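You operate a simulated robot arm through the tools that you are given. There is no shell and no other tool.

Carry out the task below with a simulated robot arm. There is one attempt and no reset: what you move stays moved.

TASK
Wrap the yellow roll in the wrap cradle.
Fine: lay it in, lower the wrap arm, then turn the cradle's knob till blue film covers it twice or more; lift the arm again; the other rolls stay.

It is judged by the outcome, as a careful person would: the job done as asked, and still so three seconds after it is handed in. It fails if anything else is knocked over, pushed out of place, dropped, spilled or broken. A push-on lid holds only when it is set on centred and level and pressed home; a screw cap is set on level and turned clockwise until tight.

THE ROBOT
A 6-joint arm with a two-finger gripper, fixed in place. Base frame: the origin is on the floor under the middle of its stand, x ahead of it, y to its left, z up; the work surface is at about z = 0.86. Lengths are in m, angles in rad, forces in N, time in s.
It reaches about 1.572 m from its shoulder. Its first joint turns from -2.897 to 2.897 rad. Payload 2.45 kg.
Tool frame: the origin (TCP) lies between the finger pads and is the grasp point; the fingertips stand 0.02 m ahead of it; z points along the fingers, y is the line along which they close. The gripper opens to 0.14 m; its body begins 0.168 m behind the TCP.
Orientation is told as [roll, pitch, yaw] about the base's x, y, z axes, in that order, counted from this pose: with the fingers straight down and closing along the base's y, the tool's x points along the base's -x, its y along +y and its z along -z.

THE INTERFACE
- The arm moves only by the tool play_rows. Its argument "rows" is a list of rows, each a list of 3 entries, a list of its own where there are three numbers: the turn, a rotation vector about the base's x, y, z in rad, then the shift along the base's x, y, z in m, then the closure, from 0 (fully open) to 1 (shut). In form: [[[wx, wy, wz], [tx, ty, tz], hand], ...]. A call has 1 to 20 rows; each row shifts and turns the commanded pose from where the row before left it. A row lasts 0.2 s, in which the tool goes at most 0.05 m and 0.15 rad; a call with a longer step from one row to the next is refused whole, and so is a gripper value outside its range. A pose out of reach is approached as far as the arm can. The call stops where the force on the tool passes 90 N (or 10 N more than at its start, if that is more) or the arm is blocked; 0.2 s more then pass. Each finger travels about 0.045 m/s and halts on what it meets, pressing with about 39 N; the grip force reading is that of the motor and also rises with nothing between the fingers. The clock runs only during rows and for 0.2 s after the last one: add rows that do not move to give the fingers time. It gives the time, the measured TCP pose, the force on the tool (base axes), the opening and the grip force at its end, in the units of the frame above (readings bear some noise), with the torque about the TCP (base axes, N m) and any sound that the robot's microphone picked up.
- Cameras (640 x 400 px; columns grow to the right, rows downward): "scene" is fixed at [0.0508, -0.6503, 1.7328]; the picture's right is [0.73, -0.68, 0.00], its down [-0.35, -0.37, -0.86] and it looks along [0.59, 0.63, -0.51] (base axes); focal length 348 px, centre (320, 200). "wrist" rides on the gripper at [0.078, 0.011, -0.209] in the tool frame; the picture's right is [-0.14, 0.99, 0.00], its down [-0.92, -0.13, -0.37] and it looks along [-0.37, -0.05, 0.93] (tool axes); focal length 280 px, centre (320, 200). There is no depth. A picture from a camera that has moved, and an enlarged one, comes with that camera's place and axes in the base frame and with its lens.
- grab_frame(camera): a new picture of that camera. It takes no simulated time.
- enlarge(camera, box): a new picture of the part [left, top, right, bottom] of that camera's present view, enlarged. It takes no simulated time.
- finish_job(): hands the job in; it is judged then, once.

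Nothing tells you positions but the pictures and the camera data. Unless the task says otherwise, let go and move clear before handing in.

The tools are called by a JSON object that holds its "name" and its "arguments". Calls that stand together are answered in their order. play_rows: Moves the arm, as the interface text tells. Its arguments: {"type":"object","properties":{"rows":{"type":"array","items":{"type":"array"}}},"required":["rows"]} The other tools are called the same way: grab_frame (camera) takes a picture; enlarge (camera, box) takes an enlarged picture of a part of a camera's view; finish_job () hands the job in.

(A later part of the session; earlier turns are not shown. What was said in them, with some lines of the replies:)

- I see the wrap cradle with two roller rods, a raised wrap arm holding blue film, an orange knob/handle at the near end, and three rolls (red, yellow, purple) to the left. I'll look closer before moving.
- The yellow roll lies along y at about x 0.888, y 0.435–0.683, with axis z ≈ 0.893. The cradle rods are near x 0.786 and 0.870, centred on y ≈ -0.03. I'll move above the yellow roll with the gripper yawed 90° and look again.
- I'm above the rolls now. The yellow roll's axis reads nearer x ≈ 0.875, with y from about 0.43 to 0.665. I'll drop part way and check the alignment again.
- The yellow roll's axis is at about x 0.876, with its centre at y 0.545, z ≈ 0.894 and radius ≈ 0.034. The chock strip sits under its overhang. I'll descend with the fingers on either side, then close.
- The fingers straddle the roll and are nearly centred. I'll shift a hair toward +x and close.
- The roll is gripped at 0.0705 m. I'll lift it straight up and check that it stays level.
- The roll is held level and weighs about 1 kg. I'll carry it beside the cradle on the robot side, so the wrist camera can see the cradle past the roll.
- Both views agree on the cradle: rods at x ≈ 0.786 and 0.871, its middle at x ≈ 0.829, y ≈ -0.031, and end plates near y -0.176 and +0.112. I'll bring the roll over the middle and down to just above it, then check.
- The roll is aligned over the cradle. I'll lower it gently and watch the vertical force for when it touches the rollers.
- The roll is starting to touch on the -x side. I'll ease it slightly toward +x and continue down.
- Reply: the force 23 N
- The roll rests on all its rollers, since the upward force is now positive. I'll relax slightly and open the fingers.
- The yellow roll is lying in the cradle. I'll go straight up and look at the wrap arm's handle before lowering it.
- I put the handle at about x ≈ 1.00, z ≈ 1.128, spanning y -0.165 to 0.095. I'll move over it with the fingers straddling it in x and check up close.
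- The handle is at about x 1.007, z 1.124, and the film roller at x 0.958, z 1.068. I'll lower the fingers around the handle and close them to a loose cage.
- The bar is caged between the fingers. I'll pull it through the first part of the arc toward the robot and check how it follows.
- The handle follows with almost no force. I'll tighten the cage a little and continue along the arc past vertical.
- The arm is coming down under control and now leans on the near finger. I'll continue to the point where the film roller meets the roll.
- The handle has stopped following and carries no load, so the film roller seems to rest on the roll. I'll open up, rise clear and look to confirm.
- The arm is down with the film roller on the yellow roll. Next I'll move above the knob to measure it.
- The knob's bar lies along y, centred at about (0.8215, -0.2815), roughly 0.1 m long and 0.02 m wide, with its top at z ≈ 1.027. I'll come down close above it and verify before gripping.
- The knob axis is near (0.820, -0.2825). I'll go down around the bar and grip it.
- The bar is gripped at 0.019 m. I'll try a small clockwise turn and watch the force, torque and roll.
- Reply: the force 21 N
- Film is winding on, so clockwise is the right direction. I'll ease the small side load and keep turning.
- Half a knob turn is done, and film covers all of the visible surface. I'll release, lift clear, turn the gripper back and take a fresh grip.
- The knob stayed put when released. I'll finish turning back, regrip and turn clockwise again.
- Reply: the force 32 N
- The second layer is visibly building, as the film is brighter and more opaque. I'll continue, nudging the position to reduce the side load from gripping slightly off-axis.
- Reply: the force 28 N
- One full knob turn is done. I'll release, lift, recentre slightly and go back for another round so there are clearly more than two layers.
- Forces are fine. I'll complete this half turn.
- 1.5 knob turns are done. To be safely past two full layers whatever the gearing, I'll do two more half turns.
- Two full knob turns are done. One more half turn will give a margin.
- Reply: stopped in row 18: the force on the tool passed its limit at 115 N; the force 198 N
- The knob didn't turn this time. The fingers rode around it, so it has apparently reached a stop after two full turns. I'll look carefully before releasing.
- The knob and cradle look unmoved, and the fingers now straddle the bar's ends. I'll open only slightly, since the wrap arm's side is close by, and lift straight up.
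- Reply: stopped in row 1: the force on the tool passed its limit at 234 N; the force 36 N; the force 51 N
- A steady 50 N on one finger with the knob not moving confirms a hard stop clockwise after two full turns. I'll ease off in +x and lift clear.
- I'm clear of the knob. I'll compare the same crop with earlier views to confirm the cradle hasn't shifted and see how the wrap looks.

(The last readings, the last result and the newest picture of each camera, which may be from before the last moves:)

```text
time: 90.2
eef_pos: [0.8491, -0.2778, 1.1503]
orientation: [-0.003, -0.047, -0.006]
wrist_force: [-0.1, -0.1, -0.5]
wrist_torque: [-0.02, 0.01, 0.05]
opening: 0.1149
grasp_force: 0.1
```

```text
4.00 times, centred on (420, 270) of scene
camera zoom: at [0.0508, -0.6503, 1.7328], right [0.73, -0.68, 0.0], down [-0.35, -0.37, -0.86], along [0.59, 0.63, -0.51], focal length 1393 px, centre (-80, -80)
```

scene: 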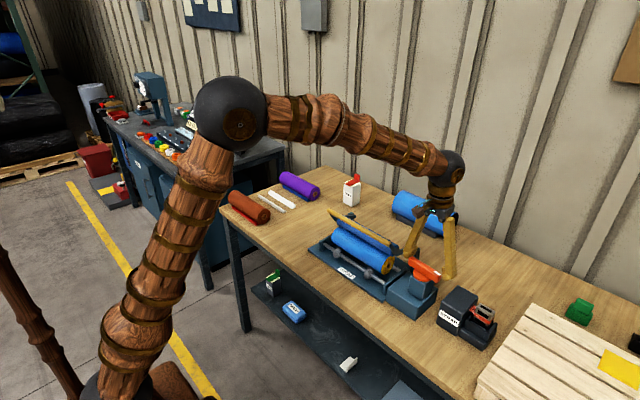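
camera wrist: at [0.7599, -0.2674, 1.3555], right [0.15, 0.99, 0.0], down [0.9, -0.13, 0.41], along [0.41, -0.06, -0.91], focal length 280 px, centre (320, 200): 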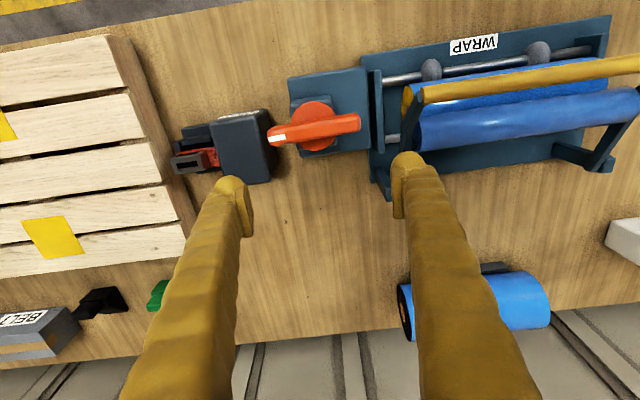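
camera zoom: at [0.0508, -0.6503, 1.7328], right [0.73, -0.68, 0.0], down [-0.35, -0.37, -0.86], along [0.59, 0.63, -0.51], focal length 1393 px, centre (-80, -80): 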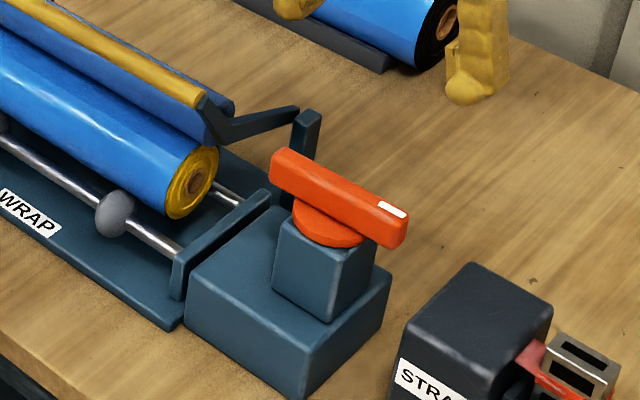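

The cradle is exactly where it was, and the film now looks solid, bright blue, where the first layer was dull and translucent. Next I'll level the gripper, yaw it back to 90° and move above the lowered handle to lift the arm.

{"name": "play_rows", "arguments": {"rows": [[[0.003, 0.047, 0.006], [0, 0, 0.03], 0.3], [[0, 0, 0.1428], [0, 0, 0.04], 0.4], [[0, 0, 0.1428], [-0.006, 0.02, 0.02], 0.5], [[0, 0, 0.1428], [-0.006, 0.03, 0], 0.55], [[0, 0, 0.1428], [-0.006, 0.03, 0], 0.55], [[0, 0, 0.1428], [-0.006, 0.03, 0], 0.55], [[0, 0, 0.1428], [-0.006, 0.03, 0], 0.55], [[0, 0, 0.1428], [-0.006, 0.03, 0], 0.55], [[0, 0, 0.1428], [-0.006, 0.03, 0], 0.55], [[0, 0, 0.1428], [-0.007, 0.03, 0], 0.55], [[0, 0, 0.1428], [0, 0.015, 0], 0.55], [[0, 0, 0.1428], [0, 0, 0], 0.55], [[0, 0, 0], [0, 0, 0], 0.55]]}}

{"name": "grab_frame", "arguments": {"camera": "wrist"}}

```text
time: 93.0
eef_pos: [0.8004, -0.033, 1.2385]
orientation: [-0.003, 0.0, 1.572]
wrist_force: [-0.5, 0.2, -0.1]
wrist_torque: [-0.01, 0.0, 0.03]
opening: 0.063
grasp_force: 0.1
```

```text
taken
camera wrist: at [0.7884, -0.1131, 1.4484], right [-0.99, 0.14, 0.0], down [0.13, 0.92, 0.37], along [0.05, 0.37, -0.93], focal length 280 px, centre (320, 200)
```

wrist: 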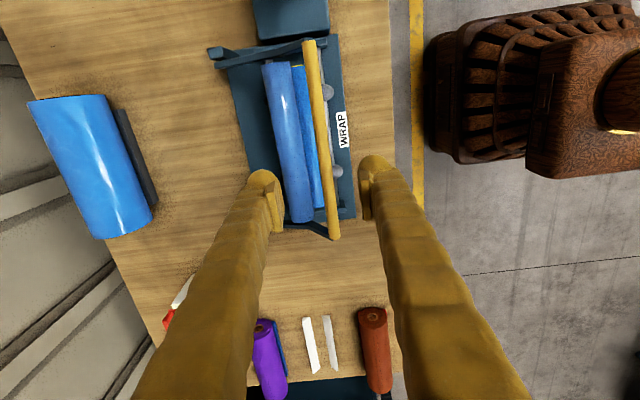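

The lowered handle is at about x 0.796, z 1.063. I'll come down around it and grip it.

{"name": "play_rows", "arguments": {"rows": [[[0, 0, 0], [-0.003, 0, -0.04], 0.55], [[0, 0, 0], [0, 0, -0.04], 0.55], [[0, 0, 0], [0, 0, -0.04], 0.55], [[0, 0, 0], [0, 0, -0.03], 0.55], [[0, 0, 0], [0, 0, -0.024], 0.55], [[0, 0, 0], [0, 0, 0], 0.55]]}}

{"name": "grab_frame", "arguments": {"camera": "wrist"}}

{"name": "enlarge", "arguments": {"camera": "scene", "box": [310, 170, 450, 300]}}

```text
time: 94.4
eef_pos: [0.7979, -0.0343, 1.0647]
orientation: [-0.001, 0.0, 1.569]
wrist_force: [0.0, 0.1, -0.3]
wrist_torque: [0.01, 0.0, 0.0]
opening: 0.063
grasp_force: 0.1
```

```text
taken
camera wrist: at [0.7841, -0.1137, 1.2738], right [-0.99, 0.14, 0.0], down [0.13, 0.92, 0.37], along [0.05, 0.36, -0.93], focal length 280 px, centre (320, 200)
```

wrist: 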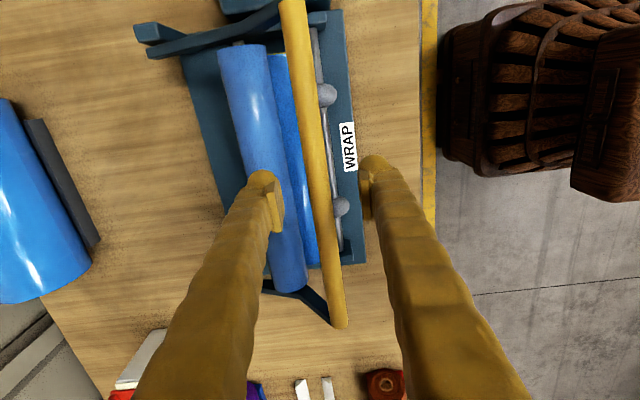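

```text
3.08 times, centred on (380, 235) of scene
camera zoom: at [0.0508, -0.6503, 1.7328], right [0.73, -0.68, 0.0], down [-0.35, -0.37, -0.86], along [0.59, 0.63, -0.51], focal length 1071 px, centre (135, 92)
```

zoom: 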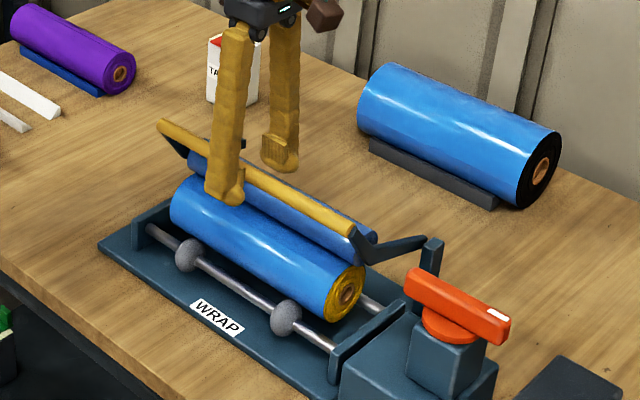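

The bar is centred between the fingers. I'll close on it and raise it along the first few degrees of the arc.

{"name": "play_rows", "arguments": {"rows": [[[0, 0, 0], [0, 0, 0], 0.75], [[0, 0, 0], [0, 0, 0], 1.0], [[0, 0, 0], [0, 0, 0], 1.0], [[0, 0, 0], [0, 0, 0], 1.0], [[0, 0, 0], [0.006, 0, 0.0075], 1.0], [[0, 0, 0], [0.0065, 0, 0.0079], 1.0], [[0, 0, 0], [0.0075, 0, 0.0076], 1.0], [[0, 0, 0], [0.0079, 0, 0.0076], 1.0], [[0, 0, 0], [0, 0, 0], 1.0]]}}

{"name": "enlarge", "arguments": {"camera": "scene", "box": [310, 170, 450, 300]}}

```text
time: 96.4
eef_pos: [0.8248, -0.0359, 1.0948]
orientation: [0.0, -0.001, 1.569]
wrist_force: [-5.8, 5.4, 3.2]
wrist_torque: [0.23, 0.11, 0.09]
opening: 0.0164
grasp_force: 42.1
```

```text
3.08 times, centred on (380, 235) of scene
camera zoom: at [0.0508, -0.6503, 1.7328], right [0.73, -0.68, 0.0], down [-0.35, -0.37, -0.86], along [0.59, 0.63, -0.51], focal length 1071 px, centre (135, 92)
```

zoom: 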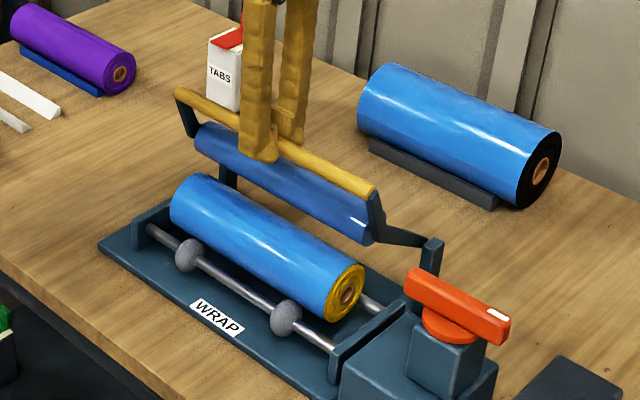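

The arm is lifting cleanly with low force. I'll continue along the arc to near vertical.

{"name": "play_rows", "arguments": {"rows": [[[0, 0, 0], [0.0085, 0, 0.0066], 1.0], [[0, 0, 0], [0.0086, 0, 0.0065], 1.0], [[0, 0, 0], [0.0093, 0, 0.0055], 1.0], [[0, 0, 0], [0.0093, 0, 0.0055], 1.0], [[0, 0, 0], [0.0099, 0, 0.0043], 1.0], [[0, 0, 0], [0.01, 0, 0.0043], 1.0], [[0, 0, 0], [0.0103, 0, 0.0031], 1.0], [[0, 0, 0], [0.0104, 0, 0.0031], 1.0], [[0, 0, 0], [0.0106, 0, 0.0018], 1.0], [[0, 0, 0], [0.0107, 0, 0.0017], 1.0], [[0, 0, 0], [0, 0, 0], 1.0]]}}

{"name": "enlarge", "arguments": {"camera": "scene", "box": [310, 140, 460, 300]}}

```text
time: 98.8
eef_pos: [0.9221, -0.0346, 1.1383]
orientation: [-0.002, 0.0, 1.569]
wrist_force: [-2.2, -10.5, 2.5]
wrist_torque: [-0.18, 0.15, 0.11]
opening: 0.0162
grasp_force: 42.3
```

```text
2.50 times, centred on (385, 220) of scene
camera zoom: at [0.0508, -0.6503, 1.7328], right [0.73, -0.68, 0.0], down [-0.35, -0.37, -0.86], along [0.59, 0.63, -0.51], focal length 870 px, centre (158, 150)
```

zoom: 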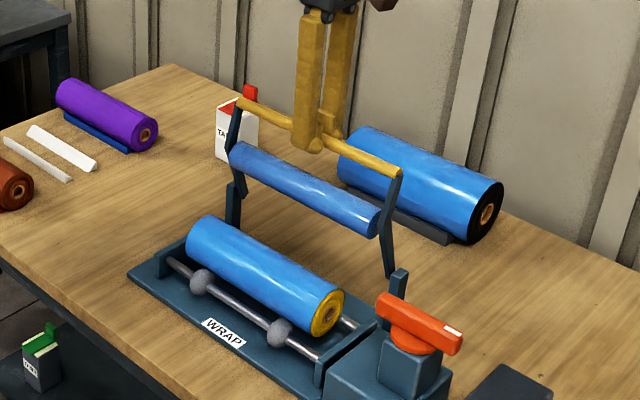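

{"name": "play_rows", "arguments": {"rows": [[[0, 0, 0], [0.0108, 0, 0.0006], 1.0], [[0, 0, 0], [0.0108, 0, 0.0004], 1.0], [[0, 0, 0], [0.0107, 0, -0.0006], 1.0], [[0, 0, 0], [0.0108, 0, -0.0011], 1.0], [[0, 0, 0], [0.0106, 0, -0.002], 1.0], [[0, 0, 0], [0.0106, 0, -0.0023], 1.0], [[0, 0, 0], [0.0088, 0, -0.0027], 1.0], [[0, 0, 0], [0, 0, 0], 1.0]]}}

{"name": "enlarge", "arguments": {"camera": "scene", "box": [310, 140, 460, 300]}}

```text
time: 100.6
eef_pos: [0.9952, -0.0348, 1.1286]
orientation: [0.002, -0.001, 1.568]
wrist_force: [-14.3, -0.7, -40.9]
wrist_torque: [0.07, 0.24, 0.1]
opening: 0.0157
grasp_force: 42.1
```

```text
2.50 times, centred on (385, 220) of scene
camera zoom: at [0.0508, -0.6503, 1.7328], right [0.73, -0.68, 0.0], down [-0.35, -0.37, -0.86], along [0.59, 0.63, -0.51], focal length 870 px, centre (158, 150)
```

zoom: 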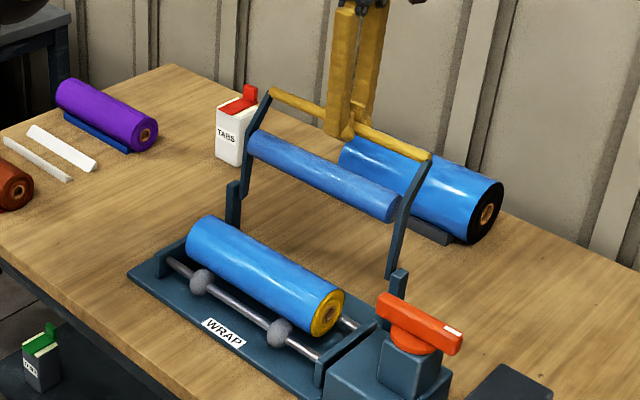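

There's a downward pull on the tool, so my arc is slightly high here. I'll ease down a few millimetres and go a bit further back to the arm's rest.

{"name": "play_rows", "arguments": {"rows": [[[0, 0, 0], [0.001, 0, -0.003], 1.0], [[0, 0, 0], [0.003, 0, -0.002], 1.0], [[0, 0, 0], [0, 0, 0], 1.0]]}}

{"name": "enlarge", "arguments": {"camera": "scene", "box": [310, 160, 470, 310]}}

{"name": "grab_frame", "arguments": {"camera": "wrist"}}

```text
time: 101.4
eef_pos: [0.9998, -0.0344, 1.1273]
orientation: [-0.007, 0.001, 1.569]
wrist_force: [0.2, -0.4, 2.0]
wrist_torque: [0.05, 0.19, 0.07]
opening: 0.0157
grasp_force: 41.9
```

```text
2.67 times, centred on (390, 235) of scene
camera zoom: at [0.0508, -0.6503, 1.7328], right [0.73, -0.68, 0.0], down [-0.35, -0.37, -0.86], along [0.59, 0.63, -0.51], focal length 928 px, centre (133, 107)
```

zoom: 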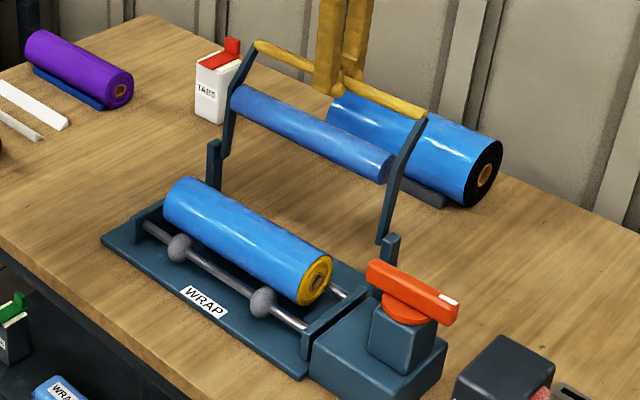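

```text
taken
camera wrist: at [0.9869, -0.1135, 1.3366], right [-0.99, 0.14, 0.0], down [0.13, 0.92, 0.37], along [0.06, 0.36, -0.93], focal length 280 px, centre (320, 200)
```

wrist: 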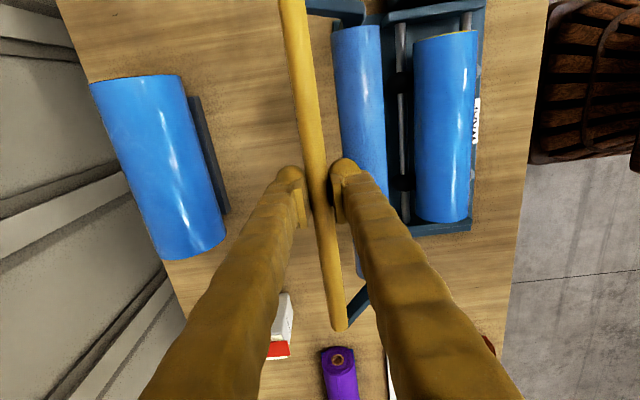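

The arm is nearly at its original rest, about 5–7 mm short. I'll nudge it on until it meets its stop.

{"name": "play_rows", "arguments": {"rows": [[[0, 0, 0], [0.003, 0, -0.0015], 1.0], [[0, 0, 0], [0.003, 0, -0.0015], 1.0], [[0, 0, 0], [0, 0, 0], 1.0]]}}

{"name": "enlarge", "arguments": {"camera": "scene", "box": [310, 160, 470, 310]}}

```text
time: 102.2
eef_pos: [1.005, -0.0351, 1.121]
orientation: [0.001, 0.0, 1.568]
wrist_force: [-3.6, -0.1, -10.7]
wrist_torque: [-0.03, 0.08, 0.4]
opening: 0.0134
grasp_force: 40.3
```

```text
2.67 times, centred on (390, 235) of scene
camera zoom: at [0.0508, -0.6503, 1.7328], right [0.73, -0.68, 0.0], down [-0.35, -0.37, -0.86], along [0.59, 0.63, -0.51], focal length 928 px, centre (133, 107)
```

zoom: 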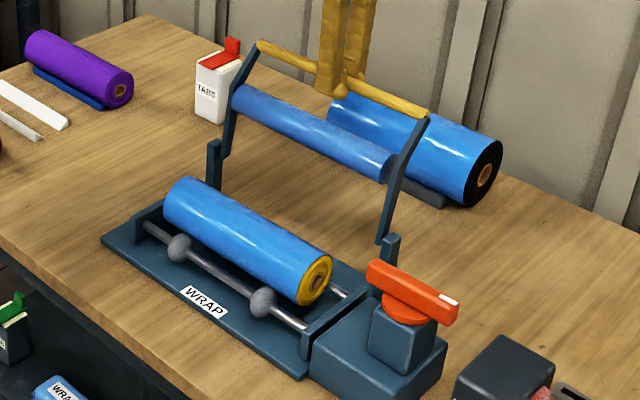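

The arm is at its original raised position. I'll open gently and rise straight up off the bar.

{"name": "play_rows", "arguments": {"rows": [[[0, 0, 0], [0, 0, 0], 0.8], [[0, 0, 0], [0, 0, 0], 0.7], [[0, 0, 0], [0, 0, 0], 0.6], [[0, 0, 0], [0, 0, 0], 0.55], [[0, 0, 0], [0, 0, 0], 0.55]]}}

{"name": "grab_frame", "arguments": {"camera": "wrist"}}

{"name": "enlarge", "arguments": {"camera": "scene", "box": [310, 160, 470, 310]}}

```text
time: 103.4
eef_pos: [1.0061, -0.0349, 1.1224]
orientation: [-0.001, -0.001, 1.571]
wrist_force: [0.0, 0.7, -0.2]
wrist_torque: [-0.03, -0.03, 0.02]
opening: 0.0631
grasp_force: 0.0
```

```text
taken
camera wrist: at [0.9932, -0.1136, 1.3319], right [-0.99, 0.14, 0.0], down [0.13, 0.92, 0.37], along [0.05, 0.36, -0.93], focal length 280 px, centre (320, 200)
```

wrist: 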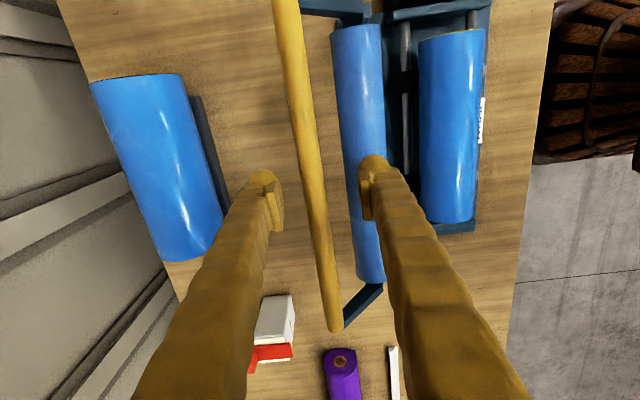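

```text
2.67 times, centred on (390, 235) of scene
camera zoom: at [0.0508, -0.6503, 1.7328], right [0.73, -0.68, 0.0], down [-0.35, -0.37, -0.86], along [0.59, 0.63, -0.51], focal length 928 px, centre (133, 107)
```

zoom: 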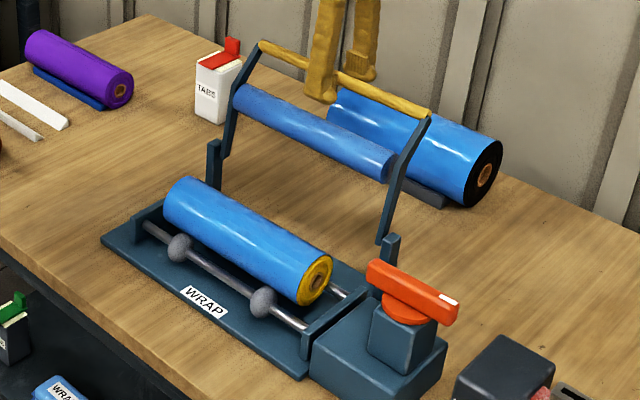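

The arm rests in its original raised position. I'll go straight up and back away, then inspect the wrapped roll.

{"name": "play_rows", "arguments": {"rows": [[[0, 0, 0], [0, 0, 0.03], 0.55], [[0, 0, 0], [0, 0, 0.045], 0.55], [[0, 0, 0], [0, 0, 0.045], 0.55], [[0, 0, 0], [0, 0, 0.045], 0.55], [[0, 0, 0], [-0.045, 0, 0.01], 0.55], [[0, 0, 0], [-0.045, 0, 0], 0.55], [[0, 0, 0], [-0.045, 0, 0], 0.55], [[0, 0, 0], [-0.045, 0, 0], 0.55], [[0, 0, 0], [-0.045, 0, 0], 0.55], [[0, 0, 0], [0, 0, 0], 0.3]]}}

{"name": "grab_frame", "arguments": {"camera": "wrist"}}

{"name": "grab_frame", "arguments": {"camera": "scene"}}

{"name": "enlarge", "arguments": {"camera": "scene", "box": [335, 210, 405, 280]}}

```text
time: 105.6
eef_pos: [0.7803, -0.0362, 1.2976]
orientation: [-0.002, 0.001, 1.568]
wrist_force: [-0.4, 0.1, -0.5]
wrist_torque: [-0.02, -0.01, 0.01]
opening: 0.0977
grasp_force: 0.1
```

```text
taken
camera wrist: at [0.7683, -0.1139, 1.5064], right [-0.99, 0.14, 0.0], down [0.13, 0.92, 0.37], along [0.05, 0.36, -0.93], focal length 280 px, centre (320, 200)
```

wrist: 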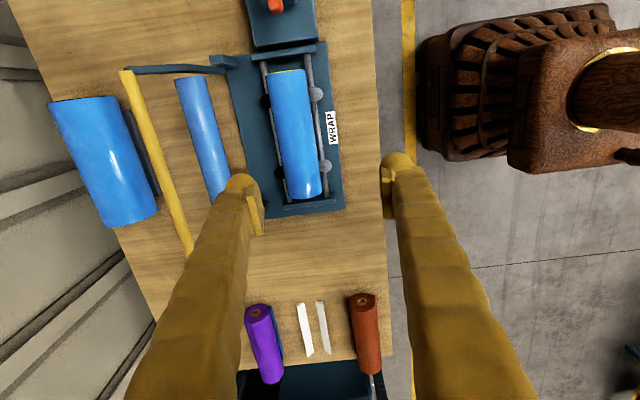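

```text
taken
```

scene: 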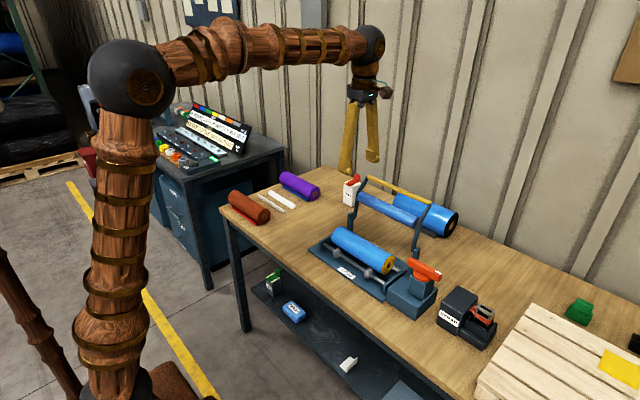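

```text
5.71 times, centred on (370, 245) of scene
camera zoom: at [0.0508, -0.6503, 1.7328], right [0.73, -0.68, 0.0], down [-0.35, -0.37, -0.86], along [0.59, 0.63, -0.51], focal length 1990 px, centre (34, -57)
```

zoom: 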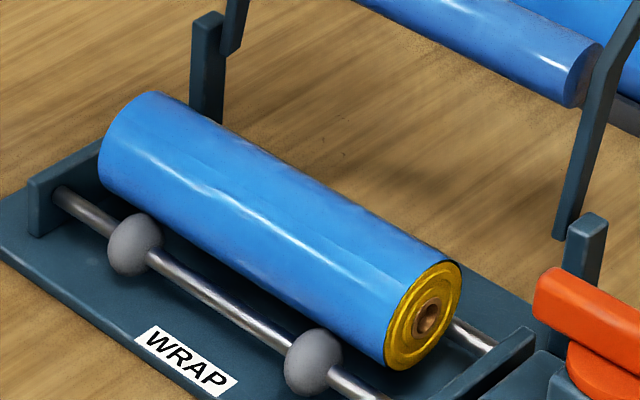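

{"name": "enlarge", "arguments": {"camera": "wrist", "box": [180, 30, 360, 230]}}

```text
2.00 times, centred on (270, 130) of wrist
camera zoom: at [0.7683, -0.1139, 1.5064], right [-0.99, 0.14, 0.0], down [0.13, 0.92, 0.37], along [0.05, 0.36, -0.93], focal length 561 px, centre (420, 340)
```

zoom: 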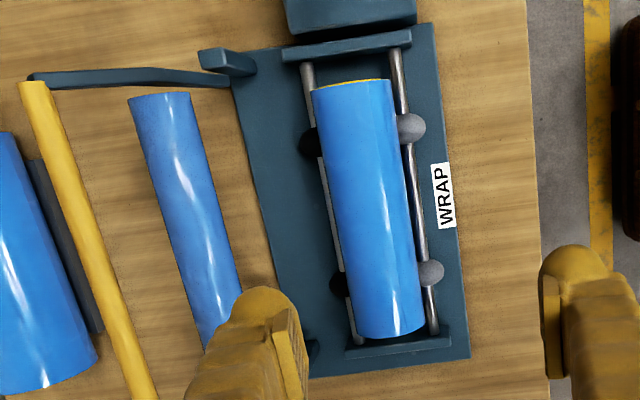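

The roll is evenly covered in solid blue film on every surface I can see. The wrap arm is up, the knob and cradle are in place, and the red and purple rolls are untouched. I'll retreat to a clear position and do a final check.

{"name": "play_rows", "arguments": {"rows": [[[0, 0, 0], [-0.03, -0.02, 0.02], 0.2], [[0, 0, 0], [-0.03, -0.02, 0.02], 0.2], [[0, 0, 0], [-0.03, -0.02, 0.02], 0.2], [[0, 0, 0], [0, 0, 0], 0.2], [[0, 0, 0], [0, 0, 0], 0.2], [[0, 0, 0], [0, 0, 0], 0.2]]}}

{"name": "grab_frame", "arguments": {"camera": "scene"}}

{"name": "enlarge", "arguments": {"camera": "scene", "box": [210, 150, 470, 310]}}

```text
time: 107.0
eef_pos: [0.6917, -0.0944, 1.3569]
orientation: [-0.002, -0.002, 1.569]
wrist_force: [-0.3, 0.3, -0.1]
wrist_torque: [0.01, -0.03, -0.02]
opening: 0.112
grasp_force: 0.0
```

```text
taken
```

scene: 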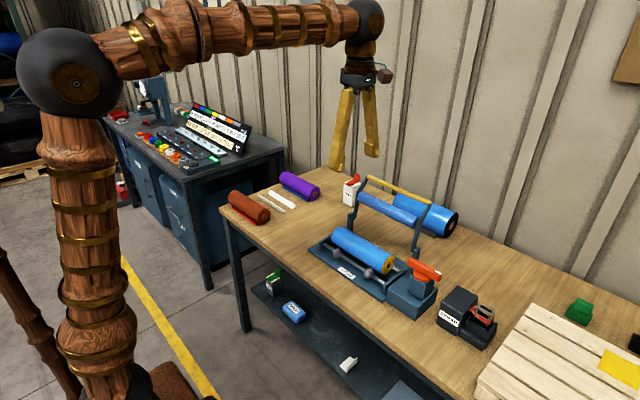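

```text
2.46 times, centred on (340, 230) of scene
camera zoom: at [0.0508, -0.6503, 1.7328], right [0.73, -0.68, 0.0], down [-0.35, -0.37, -0.86], along [0.59, 0.63, -0.51], focal length 857 px, centre (271, 126)
```

zoom: 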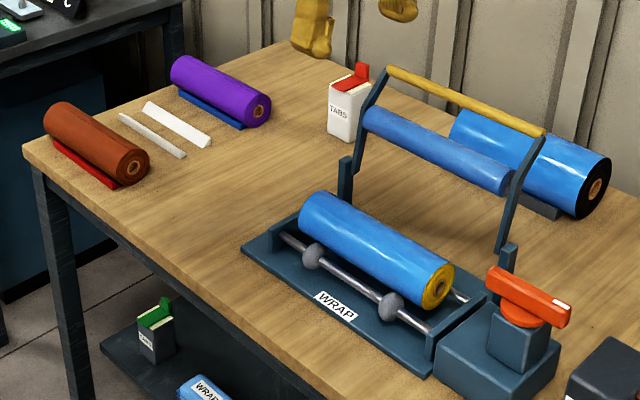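

The yellow roll lies in the cradle wrapped in solid blue film, and the wrap arm is back up at rest. The red and purple rolls and everything else are in place, and the gripper is clear, so I'm handing the job in.

{"name": "finish_job", "arguments": {}}

```text
The job is handed in.
```

The yellow roll is wrapped in blue film and lying in the cradle, and the wrap arm is back up where it started. I've handed the job in, but no verdict came back.

- **Wrap:** I turned the knob clockwise two full turns, until it hit a hard stop. The film went from dull after the first half turn to solid blue partway into the next, which I took as the second layer. The film now looks even on every side the cameras can see. I couldn't count layers directly or see the underside.
- **Knob:** I tried for another half turn for margin, but the knob was already at its stop. The fingers slipped around the bar and the force limit stopped the arm; the readings showed up to 234 N. Before-and-after pictures show the cradle and knob in the same place, with no visible damage.
- **Everything else:** The red and purple rolls weren't touched, and nothing else looks moved. The two white strips that held the yellow roll are still on the bench where it lay.
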